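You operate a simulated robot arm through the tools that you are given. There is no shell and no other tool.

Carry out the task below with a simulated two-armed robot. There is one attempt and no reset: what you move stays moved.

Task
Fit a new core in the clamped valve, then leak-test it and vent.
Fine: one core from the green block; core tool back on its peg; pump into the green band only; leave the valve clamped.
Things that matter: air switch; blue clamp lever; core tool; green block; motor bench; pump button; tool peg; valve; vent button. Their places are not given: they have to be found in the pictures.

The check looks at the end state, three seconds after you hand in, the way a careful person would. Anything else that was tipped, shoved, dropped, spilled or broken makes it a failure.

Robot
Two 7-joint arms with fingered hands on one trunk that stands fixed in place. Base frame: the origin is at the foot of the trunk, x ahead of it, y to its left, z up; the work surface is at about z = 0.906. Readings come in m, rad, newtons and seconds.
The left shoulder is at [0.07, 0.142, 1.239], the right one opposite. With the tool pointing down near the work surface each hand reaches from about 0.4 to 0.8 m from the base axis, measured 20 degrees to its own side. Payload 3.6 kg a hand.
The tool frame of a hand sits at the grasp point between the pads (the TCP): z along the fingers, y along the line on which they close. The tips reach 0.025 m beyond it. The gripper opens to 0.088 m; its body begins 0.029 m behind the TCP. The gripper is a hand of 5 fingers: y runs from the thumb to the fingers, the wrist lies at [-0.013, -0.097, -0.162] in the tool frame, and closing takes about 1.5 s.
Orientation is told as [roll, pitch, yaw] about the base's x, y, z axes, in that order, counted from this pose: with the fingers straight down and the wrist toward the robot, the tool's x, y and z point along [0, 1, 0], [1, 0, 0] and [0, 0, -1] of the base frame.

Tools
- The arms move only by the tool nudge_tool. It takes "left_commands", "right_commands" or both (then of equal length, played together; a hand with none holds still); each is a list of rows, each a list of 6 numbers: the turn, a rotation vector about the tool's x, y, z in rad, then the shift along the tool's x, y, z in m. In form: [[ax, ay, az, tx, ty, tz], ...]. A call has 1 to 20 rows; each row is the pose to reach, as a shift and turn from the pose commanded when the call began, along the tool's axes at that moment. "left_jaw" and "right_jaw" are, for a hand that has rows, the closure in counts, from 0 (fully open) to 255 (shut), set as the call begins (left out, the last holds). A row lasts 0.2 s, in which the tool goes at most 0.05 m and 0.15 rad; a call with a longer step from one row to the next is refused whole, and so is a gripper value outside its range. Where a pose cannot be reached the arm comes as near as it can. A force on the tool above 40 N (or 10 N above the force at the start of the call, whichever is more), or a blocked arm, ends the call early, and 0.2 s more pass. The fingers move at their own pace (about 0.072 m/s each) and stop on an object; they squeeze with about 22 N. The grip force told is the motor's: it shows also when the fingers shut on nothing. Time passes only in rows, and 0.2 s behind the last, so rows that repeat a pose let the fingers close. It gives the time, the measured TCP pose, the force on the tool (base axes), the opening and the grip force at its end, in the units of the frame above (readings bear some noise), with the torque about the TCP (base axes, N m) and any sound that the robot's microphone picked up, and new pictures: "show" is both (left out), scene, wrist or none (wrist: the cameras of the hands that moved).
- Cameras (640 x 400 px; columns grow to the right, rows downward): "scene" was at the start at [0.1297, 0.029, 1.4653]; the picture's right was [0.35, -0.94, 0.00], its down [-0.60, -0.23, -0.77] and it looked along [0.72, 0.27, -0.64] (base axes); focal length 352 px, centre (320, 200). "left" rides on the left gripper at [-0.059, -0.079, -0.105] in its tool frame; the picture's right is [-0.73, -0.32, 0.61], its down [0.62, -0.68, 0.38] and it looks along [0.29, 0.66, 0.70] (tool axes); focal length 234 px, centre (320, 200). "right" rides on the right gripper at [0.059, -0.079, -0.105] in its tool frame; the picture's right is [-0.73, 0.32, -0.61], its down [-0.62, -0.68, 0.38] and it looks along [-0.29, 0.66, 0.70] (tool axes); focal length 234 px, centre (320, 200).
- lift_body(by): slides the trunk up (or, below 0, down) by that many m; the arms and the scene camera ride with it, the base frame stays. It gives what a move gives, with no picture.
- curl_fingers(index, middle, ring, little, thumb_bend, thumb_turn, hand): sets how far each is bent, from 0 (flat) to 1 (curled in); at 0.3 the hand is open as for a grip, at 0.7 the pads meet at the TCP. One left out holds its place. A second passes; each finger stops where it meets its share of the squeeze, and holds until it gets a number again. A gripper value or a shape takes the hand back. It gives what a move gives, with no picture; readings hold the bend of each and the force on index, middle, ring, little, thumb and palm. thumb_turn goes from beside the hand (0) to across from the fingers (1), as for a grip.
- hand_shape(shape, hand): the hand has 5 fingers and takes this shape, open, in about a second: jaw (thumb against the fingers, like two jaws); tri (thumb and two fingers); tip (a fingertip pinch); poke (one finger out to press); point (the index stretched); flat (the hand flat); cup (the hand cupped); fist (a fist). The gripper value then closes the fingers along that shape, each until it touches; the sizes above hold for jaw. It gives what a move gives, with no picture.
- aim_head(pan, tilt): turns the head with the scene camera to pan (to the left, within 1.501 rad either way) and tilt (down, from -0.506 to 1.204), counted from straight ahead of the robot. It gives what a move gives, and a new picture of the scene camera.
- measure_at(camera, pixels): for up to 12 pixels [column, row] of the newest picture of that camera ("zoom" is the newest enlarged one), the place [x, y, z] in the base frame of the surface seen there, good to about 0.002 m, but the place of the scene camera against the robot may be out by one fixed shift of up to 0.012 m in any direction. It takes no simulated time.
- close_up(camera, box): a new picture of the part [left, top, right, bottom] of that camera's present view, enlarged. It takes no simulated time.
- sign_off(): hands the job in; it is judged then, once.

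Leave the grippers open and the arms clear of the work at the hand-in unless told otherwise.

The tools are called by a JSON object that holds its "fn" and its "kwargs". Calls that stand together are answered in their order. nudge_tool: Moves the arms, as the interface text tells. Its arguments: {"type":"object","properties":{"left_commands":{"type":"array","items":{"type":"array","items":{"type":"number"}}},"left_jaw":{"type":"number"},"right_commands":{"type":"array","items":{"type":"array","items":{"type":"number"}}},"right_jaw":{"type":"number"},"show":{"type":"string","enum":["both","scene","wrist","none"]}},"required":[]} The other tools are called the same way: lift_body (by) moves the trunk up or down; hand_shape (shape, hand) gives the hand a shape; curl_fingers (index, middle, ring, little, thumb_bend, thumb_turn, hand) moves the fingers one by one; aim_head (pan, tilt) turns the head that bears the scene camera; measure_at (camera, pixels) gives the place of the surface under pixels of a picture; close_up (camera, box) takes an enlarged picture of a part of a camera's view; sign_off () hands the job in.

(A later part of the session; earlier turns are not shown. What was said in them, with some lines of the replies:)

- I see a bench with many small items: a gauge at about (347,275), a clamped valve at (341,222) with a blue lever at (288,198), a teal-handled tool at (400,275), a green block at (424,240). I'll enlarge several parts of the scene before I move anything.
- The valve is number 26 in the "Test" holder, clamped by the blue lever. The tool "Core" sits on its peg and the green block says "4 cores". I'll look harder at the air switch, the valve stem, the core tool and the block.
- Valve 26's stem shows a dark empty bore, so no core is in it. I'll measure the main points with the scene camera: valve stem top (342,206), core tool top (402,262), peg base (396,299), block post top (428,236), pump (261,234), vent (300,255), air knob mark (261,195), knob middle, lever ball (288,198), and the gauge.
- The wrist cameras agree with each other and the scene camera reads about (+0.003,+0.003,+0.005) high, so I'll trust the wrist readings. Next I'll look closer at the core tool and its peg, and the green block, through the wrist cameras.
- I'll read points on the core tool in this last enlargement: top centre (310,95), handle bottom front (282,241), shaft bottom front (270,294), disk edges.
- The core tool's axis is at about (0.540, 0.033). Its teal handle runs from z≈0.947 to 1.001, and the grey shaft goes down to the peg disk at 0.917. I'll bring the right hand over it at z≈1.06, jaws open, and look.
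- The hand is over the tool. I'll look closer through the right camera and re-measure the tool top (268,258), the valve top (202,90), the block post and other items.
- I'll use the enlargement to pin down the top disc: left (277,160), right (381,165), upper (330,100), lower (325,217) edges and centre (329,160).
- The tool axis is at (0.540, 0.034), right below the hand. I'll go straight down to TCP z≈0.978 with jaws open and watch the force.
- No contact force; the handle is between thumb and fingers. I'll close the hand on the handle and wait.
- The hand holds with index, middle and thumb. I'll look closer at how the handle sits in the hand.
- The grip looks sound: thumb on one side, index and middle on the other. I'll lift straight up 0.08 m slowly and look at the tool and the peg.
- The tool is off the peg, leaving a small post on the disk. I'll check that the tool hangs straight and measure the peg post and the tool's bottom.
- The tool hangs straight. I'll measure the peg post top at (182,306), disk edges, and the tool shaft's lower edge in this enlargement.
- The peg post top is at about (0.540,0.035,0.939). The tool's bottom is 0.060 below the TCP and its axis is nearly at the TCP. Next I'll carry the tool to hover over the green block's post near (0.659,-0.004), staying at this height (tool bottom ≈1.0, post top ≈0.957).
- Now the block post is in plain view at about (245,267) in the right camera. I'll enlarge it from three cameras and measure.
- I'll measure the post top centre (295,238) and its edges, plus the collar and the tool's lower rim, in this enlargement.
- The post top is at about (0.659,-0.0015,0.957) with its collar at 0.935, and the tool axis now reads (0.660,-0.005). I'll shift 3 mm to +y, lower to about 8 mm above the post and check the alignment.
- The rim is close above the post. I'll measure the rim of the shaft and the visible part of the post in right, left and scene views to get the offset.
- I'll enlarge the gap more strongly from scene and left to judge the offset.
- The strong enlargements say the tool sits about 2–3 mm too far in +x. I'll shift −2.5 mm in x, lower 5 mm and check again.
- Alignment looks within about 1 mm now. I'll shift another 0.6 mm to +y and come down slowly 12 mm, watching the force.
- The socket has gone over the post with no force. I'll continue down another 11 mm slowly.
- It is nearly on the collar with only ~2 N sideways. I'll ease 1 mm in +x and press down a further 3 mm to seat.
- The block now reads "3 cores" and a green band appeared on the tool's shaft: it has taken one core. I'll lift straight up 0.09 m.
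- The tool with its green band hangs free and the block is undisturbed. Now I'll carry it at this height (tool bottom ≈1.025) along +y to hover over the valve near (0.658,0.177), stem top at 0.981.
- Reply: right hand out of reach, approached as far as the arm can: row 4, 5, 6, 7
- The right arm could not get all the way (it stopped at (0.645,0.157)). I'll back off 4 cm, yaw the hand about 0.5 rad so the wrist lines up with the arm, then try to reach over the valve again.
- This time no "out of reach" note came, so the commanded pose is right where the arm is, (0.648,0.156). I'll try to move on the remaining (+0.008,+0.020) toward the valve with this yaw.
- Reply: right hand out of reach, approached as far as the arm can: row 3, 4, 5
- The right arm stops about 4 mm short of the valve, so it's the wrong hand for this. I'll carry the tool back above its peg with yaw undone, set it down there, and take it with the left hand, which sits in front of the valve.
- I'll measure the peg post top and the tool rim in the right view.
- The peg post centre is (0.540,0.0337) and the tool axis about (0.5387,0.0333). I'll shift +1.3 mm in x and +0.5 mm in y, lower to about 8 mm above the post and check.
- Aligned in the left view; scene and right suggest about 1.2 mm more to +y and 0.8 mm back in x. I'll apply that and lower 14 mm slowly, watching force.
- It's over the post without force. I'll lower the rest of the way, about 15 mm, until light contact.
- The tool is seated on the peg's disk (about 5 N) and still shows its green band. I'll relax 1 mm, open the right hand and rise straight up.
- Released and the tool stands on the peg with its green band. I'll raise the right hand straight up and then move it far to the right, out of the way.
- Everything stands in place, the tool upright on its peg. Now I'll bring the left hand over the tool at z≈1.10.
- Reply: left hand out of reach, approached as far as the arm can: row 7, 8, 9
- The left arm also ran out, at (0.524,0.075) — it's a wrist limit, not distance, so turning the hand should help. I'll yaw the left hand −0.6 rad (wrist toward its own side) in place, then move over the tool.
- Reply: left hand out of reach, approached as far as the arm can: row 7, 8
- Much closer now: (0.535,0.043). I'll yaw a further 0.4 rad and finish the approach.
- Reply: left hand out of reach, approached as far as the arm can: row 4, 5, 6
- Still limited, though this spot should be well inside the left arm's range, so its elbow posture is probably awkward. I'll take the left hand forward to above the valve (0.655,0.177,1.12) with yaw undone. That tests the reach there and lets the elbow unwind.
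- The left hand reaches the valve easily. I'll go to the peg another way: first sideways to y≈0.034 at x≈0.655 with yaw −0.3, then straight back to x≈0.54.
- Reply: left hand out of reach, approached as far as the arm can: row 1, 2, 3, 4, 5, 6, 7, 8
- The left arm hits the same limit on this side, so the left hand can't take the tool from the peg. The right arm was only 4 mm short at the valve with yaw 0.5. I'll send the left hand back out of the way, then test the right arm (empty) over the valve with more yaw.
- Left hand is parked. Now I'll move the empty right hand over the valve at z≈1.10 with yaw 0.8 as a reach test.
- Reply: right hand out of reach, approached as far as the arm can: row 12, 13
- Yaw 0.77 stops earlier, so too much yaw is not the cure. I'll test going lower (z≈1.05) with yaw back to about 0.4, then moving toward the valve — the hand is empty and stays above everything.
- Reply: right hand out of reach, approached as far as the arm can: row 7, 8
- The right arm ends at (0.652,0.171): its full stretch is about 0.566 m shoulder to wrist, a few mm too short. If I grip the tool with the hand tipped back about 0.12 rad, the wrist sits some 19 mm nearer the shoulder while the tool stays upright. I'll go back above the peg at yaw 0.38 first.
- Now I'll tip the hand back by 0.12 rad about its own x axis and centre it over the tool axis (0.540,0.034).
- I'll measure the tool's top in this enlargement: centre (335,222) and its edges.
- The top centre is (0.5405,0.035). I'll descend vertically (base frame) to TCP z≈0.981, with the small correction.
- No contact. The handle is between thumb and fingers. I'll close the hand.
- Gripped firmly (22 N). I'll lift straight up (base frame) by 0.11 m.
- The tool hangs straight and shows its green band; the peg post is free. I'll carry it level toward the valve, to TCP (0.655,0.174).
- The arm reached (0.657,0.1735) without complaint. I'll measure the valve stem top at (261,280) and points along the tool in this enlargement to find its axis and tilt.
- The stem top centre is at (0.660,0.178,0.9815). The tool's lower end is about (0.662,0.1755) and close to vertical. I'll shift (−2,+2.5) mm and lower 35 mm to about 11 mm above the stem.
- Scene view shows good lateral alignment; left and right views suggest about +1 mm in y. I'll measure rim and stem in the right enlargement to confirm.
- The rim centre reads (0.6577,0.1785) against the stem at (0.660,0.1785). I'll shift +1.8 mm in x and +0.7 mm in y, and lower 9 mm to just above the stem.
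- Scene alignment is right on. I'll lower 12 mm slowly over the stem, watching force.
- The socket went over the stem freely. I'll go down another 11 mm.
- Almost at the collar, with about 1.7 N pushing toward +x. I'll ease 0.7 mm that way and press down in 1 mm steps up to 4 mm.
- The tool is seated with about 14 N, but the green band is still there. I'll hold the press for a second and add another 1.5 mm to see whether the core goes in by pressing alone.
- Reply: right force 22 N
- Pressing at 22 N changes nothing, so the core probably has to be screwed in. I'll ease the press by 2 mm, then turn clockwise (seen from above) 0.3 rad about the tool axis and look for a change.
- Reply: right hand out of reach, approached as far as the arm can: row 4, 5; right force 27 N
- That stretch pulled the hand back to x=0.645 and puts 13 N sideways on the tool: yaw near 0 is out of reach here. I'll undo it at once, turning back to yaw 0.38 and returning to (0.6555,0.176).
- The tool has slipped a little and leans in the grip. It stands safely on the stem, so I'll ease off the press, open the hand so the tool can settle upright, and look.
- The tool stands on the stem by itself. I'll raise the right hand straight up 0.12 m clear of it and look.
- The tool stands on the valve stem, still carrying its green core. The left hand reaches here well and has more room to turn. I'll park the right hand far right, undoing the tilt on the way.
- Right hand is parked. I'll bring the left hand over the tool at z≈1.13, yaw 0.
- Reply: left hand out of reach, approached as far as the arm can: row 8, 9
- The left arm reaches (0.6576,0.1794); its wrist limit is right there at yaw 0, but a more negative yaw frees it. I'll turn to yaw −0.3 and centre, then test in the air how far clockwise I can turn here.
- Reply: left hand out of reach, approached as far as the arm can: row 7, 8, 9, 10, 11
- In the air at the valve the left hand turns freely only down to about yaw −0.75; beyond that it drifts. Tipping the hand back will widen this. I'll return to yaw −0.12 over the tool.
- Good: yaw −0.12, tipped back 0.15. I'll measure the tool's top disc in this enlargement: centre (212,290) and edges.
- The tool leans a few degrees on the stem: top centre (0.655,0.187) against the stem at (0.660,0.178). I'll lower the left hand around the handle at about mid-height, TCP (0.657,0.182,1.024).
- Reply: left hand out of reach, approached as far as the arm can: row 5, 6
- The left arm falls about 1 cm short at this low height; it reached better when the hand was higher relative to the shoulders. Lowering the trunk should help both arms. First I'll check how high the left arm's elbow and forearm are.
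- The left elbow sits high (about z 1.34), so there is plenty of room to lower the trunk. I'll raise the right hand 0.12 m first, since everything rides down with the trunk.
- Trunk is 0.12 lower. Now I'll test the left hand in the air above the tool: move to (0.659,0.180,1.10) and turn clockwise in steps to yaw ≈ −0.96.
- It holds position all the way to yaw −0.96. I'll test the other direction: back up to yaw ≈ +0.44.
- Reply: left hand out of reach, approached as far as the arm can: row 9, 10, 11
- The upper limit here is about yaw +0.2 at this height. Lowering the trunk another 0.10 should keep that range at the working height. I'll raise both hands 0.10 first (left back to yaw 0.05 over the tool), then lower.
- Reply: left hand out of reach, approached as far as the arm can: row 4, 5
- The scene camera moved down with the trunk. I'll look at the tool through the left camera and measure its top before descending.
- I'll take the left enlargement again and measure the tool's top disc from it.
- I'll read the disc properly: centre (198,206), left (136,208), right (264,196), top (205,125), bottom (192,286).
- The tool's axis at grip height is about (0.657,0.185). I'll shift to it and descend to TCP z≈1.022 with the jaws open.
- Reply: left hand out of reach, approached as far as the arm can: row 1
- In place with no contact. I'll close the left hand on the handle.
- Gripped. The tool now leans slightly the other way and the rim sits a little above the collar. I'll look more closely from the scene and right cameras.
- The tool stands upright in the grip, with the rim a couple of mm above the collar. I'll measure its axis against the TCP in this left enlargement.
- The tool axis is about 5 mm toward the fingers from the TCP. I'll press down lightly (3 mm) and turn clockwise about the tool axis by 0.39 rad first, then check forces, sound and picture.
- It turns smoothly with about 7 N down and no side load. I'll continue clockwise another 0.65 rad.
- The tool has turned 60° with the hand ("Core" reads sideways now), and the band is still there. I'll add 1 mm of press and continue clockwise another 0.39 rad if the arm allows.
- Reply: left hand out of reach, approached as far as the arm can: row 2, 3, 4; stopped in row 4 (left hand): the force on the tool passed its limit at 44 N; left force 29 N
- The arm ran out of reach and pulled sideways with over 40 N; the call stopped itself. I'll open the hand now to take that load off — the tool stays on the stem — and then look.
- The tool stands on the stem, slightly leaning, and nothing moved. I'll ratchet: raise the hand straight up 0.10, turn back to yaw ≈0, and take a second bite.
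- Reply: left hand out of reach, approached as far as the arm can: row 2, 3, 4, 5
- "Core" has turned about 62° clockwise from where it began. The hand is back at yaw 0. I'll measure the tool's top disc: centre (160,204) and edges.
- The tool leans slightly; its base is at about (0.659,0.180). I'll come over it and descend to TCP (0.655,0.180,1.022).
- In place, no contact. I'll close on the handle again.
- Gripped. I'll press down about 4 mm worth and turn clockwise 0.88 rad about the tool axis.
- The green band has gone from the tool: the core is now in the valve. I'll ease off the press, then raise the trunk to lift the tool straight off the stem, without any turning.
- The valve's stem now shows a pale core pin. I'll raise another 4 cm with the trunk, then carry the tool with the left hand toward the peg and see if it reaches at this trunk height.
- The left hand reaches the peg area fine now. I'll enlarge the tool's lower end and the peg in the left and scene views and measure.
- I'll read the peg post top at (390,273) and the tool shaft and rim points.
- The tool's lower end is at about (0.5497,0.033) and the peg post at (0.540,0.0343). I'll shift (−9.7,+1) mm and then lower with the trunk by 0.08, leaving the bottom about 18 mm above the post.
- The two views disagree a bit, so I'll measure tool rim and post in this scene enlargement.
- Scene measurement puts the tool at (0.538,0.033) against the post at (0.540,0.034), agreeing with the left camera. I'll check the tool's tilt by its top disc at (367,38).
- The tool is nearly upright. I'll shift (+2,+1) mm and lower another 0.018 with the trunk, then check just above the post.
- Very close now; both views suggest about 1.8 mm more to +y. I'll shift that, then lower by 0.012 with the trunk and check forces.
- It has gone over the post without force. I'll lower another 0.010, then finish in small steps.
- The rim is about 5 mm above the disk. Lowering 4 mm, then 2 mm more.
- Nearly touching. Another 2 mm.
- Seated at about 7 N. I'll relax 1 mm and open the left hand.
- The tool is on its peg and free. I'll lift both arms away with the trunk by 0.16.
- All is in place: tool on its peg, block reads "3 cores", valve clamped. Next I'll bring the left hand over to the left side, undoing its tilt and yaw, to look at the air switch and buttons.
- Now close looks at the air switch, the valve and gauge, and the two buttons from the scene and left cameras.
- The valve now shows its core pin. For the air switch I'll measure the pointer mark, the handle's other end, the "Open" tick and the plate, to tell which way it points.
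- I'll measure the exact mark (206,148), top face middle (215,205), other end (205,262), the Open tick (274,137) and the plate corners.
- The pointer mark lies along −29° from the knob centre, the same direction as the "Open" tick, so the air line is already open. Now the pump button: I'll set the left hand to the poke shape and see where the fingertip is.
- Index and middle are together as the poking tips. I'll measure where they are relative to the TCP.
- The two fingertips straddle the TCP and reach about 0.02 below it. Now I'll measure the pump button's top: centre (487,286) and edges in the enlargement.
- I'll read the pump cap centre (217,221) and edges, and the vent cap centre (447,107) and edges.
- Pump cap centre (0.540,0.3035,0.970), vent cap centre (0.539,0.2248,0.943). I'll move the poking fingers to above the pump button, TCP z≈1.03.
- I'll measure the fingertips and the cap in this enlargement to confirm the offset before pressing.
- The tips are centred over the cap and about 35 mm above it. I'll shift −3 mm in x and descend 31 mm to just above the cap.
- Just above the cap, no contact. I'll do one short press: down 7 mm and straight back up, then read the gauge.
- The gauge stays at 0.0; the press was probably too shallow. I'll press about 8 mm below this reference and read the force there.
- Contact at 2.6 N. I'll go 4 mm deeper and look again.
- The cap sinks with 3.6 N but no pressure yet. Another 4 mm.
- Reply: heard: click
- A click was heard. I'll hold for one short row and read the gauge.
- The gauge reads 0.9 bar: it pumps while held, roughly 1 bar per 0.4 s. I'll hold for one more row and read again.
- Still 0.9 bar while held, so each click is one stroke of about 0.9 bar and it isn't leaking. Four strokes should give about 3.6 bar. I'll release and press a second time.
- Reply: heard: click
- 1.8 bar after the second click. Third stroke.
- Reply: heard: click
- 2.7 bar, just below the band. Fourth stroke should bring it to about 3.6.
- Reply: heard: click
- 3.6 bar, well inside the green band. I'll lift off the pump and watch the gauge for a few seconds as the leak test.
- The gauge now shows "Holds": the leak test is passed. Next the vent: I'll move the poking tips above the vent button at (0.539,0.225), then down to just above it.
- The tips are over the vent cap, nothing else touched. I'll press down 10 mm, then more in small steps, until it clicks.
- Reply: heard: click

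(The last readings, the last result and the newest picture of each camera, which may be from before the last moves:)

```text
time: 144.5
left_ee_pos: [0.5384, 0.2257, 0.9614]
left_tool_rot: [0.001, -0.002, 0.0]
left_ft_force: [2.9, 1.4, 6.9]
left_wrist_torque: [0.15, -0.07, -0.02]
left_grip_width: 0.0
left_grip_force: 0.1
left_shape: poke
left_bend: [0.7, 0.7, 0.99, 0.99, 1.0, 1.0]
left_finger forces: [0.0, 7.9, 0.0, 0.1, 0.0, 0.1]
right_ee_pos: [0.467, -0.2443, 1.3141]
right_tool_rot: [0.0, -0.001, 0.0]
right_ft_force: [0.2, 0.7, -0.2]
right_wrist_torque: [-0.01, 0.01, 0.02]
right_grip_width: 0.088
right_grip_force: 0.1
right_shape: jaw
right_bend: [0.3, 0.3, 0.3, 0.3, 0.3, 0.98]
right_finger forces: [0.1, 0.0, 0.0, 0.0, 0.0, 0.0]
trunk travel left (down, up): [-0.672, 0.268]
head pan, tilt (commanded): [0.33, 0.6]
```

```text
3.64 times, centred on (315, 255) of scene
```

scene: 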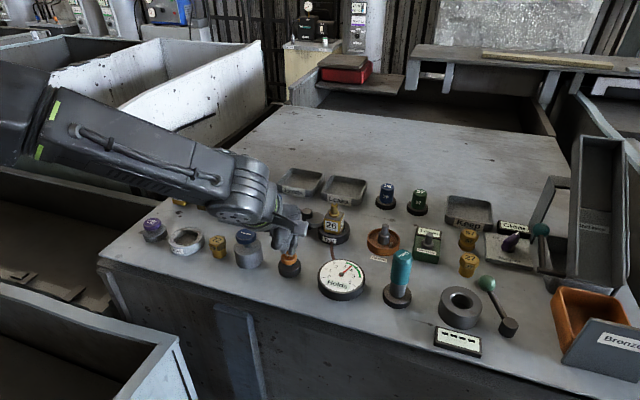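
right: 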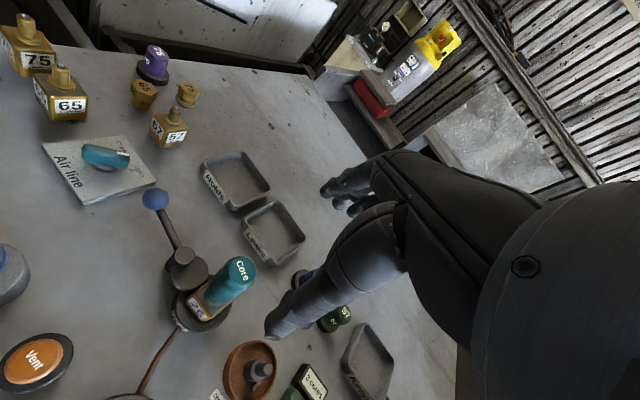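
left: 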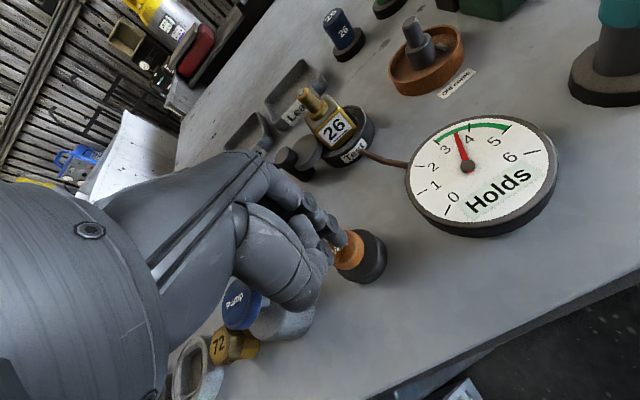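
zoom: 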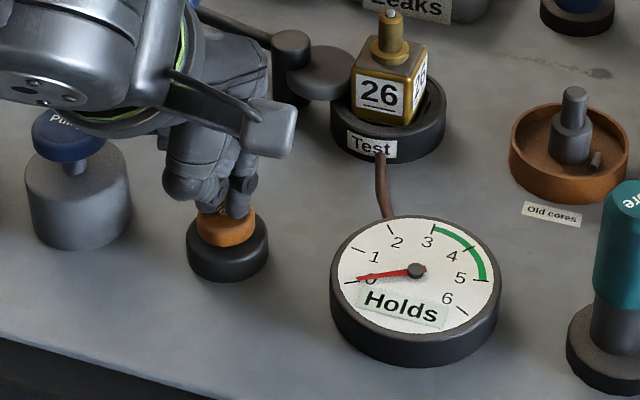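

Click heard and the needle has dropped to 0 with "Holds" still shown. I'll lift straight up, away from the work, and go back to the parked spot.

{"fn": "nudge_tool", "kwargs": {"left_commands": [[0, 0, 0, 0, 0, -0.02], [0, 0, 0, 0, 0, -0.05], [0, 0, 0, 0, 0, -0.09], [0, 0, 0, 0, 0, -0.13], [0, 0, 0, 0, 0, -0.17], [0, 0, 0, 0, 0, -0.2], [0, 0, 0, 0.022, -0.035, -0.22], [0, 0, 0, 0.044, -0.07, -0.22], [0, 0, 0, 0.066, -0.105, -0.22], [0, 0, 0, 0.07, -0.14, -0.22], [0, 0, 0, 0.07, -0.14, -0.22]], "show": "none"}}

{"fn": "hand_shape", "kwargs": {"hand": "left", "shape": "jaw"}}

{"fn": "nudge_tool", "kwargs": {"left_commands": [[0, 0, 0, 0, 0, 0], [0, 0, 0, 0, 0, 0], [0, 0, 0, 0, 0, 0]], "left_jaw": 0, "show": "both"}}

```text
time: 146.9
left_ee_pos: [0.398, 0.2959, 1.1824]
left_tool_rot: [0.0, 0.002, 0.001]
left_ft_force: [0.8, 0.2, 0.1]
left_wrist_torque: [-0.01, 0.02, -0.03]
left_grip_width: 0.0002
left_grip_force: 0.1
left_shape: poke
left_bend: [0.7, 0.7, 0.99, 0.99, 1.0, 1.0]
left_finger forces: [0.0, 0.0, 0.0, 0.0, 0.0, 0.0]
right_ee_pos: [0.4684, -0.2456, 1.3132]
right_tool_rot: [0.0, 0.0, -0.002]
right_ft_force: [-0.2, 0.6, 0.5]
right_wrist_torque: [-0.02, 0.01, -0.03]
right_grip_width: 0.0877
right_grip_force: 0.1
right_shape: jaw
right_bend: [0.3, 0.3, 0.3, 0.3, 0.3, 0.98]
right_finger forces: [0.0, 0.1, 0.0, 0.1, 0.0, 0.0]
trunk travel left (down, up): [-0.672, 0.268]
head pan, tilt (commanded): [0.33, 0.6]
```

```text
time: 147.8
left_ee_pos: [0.3953, 0.2943, 1.1835]
left_tool_rot: [-0.003, 0.001, -0.001]
left_ft_force: [-0.1, 0.5, 0.0]
left_wrist_torque: [0.01, 0.06, 0.0]
left_grip_width: 0.0878
left_grip_force: 0.1
left_shape: jaw
left_bend: [0.3, 0.3, 0.3, 0.3, 0.3, 0.98]
left_finger forces: [0.1, 0.1, 0.1, 0.0, 0.1, 0.1]
right_ee_pos: [0.4668, -0.2446, 1.3126]
right_tool_rot: [0.0, -0.001, 0.001]
right_ft_force: [0.2, 0.2, 0.1]
right_wrist_torque: [-0.01, 0.01, 0.03]
right_grip_width: 0.0878
right_grip_force: 0.1
right_shape: jaw
right_bend: [0.3, 0.3, 0.3, 0.3, 0.3, 0.98]
right_finger forces: [0.0, 0.1, 0.0, 0.0, 0.0, 0.0]
trunk travel left (down, up): [-0.672, 0.268]
head pan, tilt (commanded): [0.33, 0.6]
```

```text
time: 148.6
left_ee_pos: [0.3982, 0.2955, 1.1834]
left_tool_rot: [-0.002, 0.001, 0.0]
left_ft_force: [0.7, 0.0, 0.0]
left_wrist_torque: [-0.02, -0.03, -0.02]
left_grip_width: 0.0878
left_grip_force: 0.0
left_shape: jaw
left_bend: [0.3, 0.3, 0.3, 0.3, 0.3, 0.98]
left_finger forces: [0.0, 0.0, 0.1, 0.1, 0.0, 0.1]
right_ee_pos: [0.4668, -0.2448, 1.3126]
right_tool_rot: [0.0, 0.003, 0.0]
right_ft_force: [1.0, 0.4, -0.2]
right_wrist_torque: [0.03, 0.0, -0.04]
right_grip_width: 0.0875
right_grip_force: 0.0
right_shape: jaw
right_bend: [0.3, 0.3, 0.3, 0.3, 0.3, 0.98]
right_finger forces: [0.1, 0.1, 0.0, 0.0, 0.0, 0.0]
trunk travel left (down, up): [-0.672, 0.268]
head pan, tilt (commanded): [0.33, 0.6]
```

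scene: 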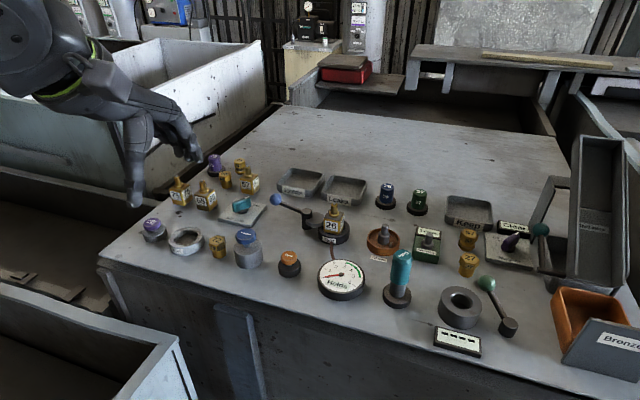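
left: 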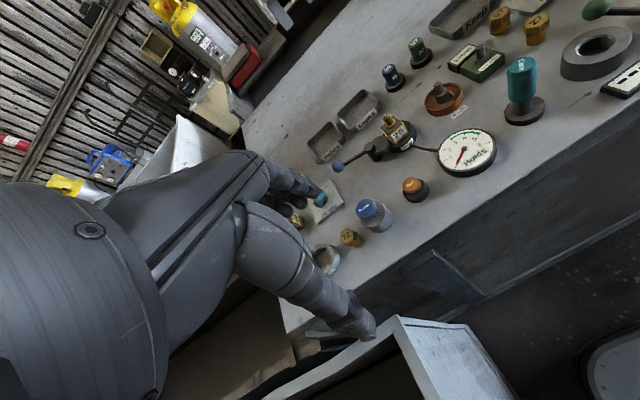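

Both hands are open and clear. A last careful look: gauge, valve and clamp, tool on its peg, block, and the other items.

{"fn": "close_up", "kwargs": {"camera": "scene", "box": [270, 170, 430, 310]}}

{"fn": "close_up", "kwargs": {"camera": "scene", "box": [130, 140, 310, 280]}}

{"fn": "close_up", "kwargs": {"camera": "scene", "box": [360, 180, 560, 330]}}

{"fn": "close_up", "kwargs": {"camera": "left", "box": [320, 40, 600, 230]}}

```text
2.86 times, centred on (350, 240) of scene
```

zoom: 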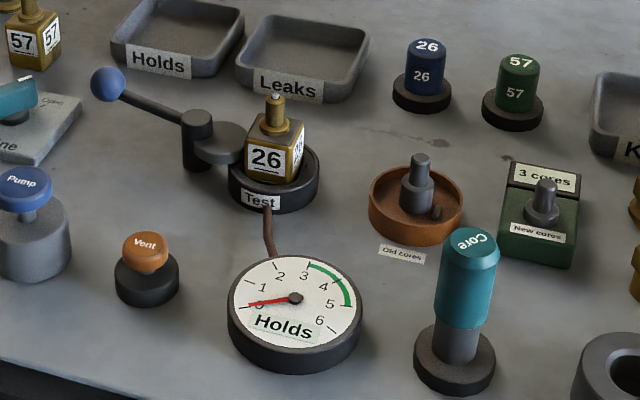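

```text
2.86 times, centred on (220, 210) of scene
```

zoom: 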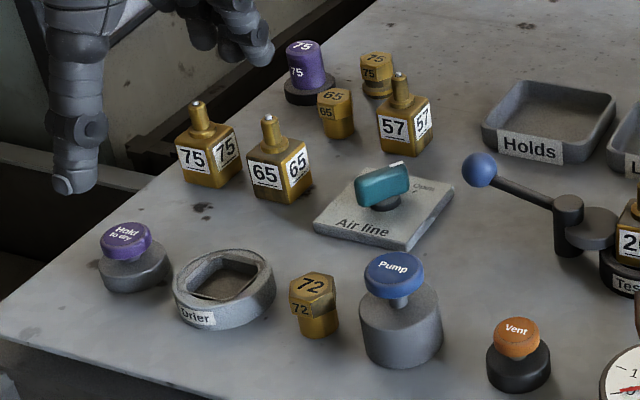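

```text
2.67 times, centred on (460, 255) of scene
```

zoom: 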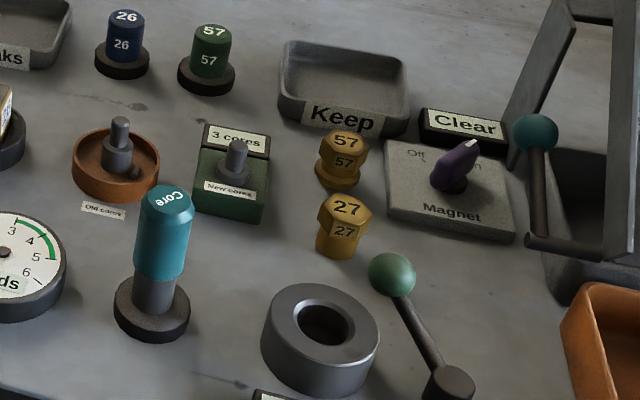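

```text
2.11 times, centred on (460, 135) of left
```

zoom: 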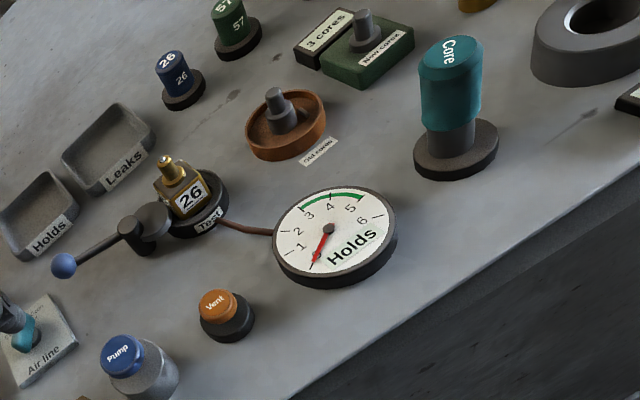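

The state looks right. The valve has its new core and is still clamped, and the gauge is vented to 0 and marked "Holds". The core tool is upright on its peg and the block reads "3 cores". The air line is open as I found it, nothing else has moved, and both hands are open and clear. I'll hand in.

{"fn": "sign_off", "kwargs": {}}

```text
The job is handed in.
```

I fitted a new core in valve 26, leak-tested it and vented it, then handed the job in. I don't have the result of the check yet.

- **Core:** I took one core from the green block, which now reads "3 cores". The valve stem now shows a core pin.
- **Leak test:** Four pump strokes brought the pressure to 3.6 bar, inside the green band and never above it. The gauge then showed "Holds".
- **Vent:** After I pressed the vent button the needle dropped to 0.
- **End state:** The core tool is back on its peg, and the valve is still clamped. Both hands are open and clear of the work. In my last pictures nothing else on the bench had moved.

- **Sideways pull:** While screwing the core in, the left arm ran out of reach and pulled sideways on the tool with 44 N before it stopped itself. Nothing appeared to shift.
- **Air line switch:** It was already open when I started, and I left it open.
- **Trunk:** I lowered it to reach the valve and left it about 0.1 m below where it started.
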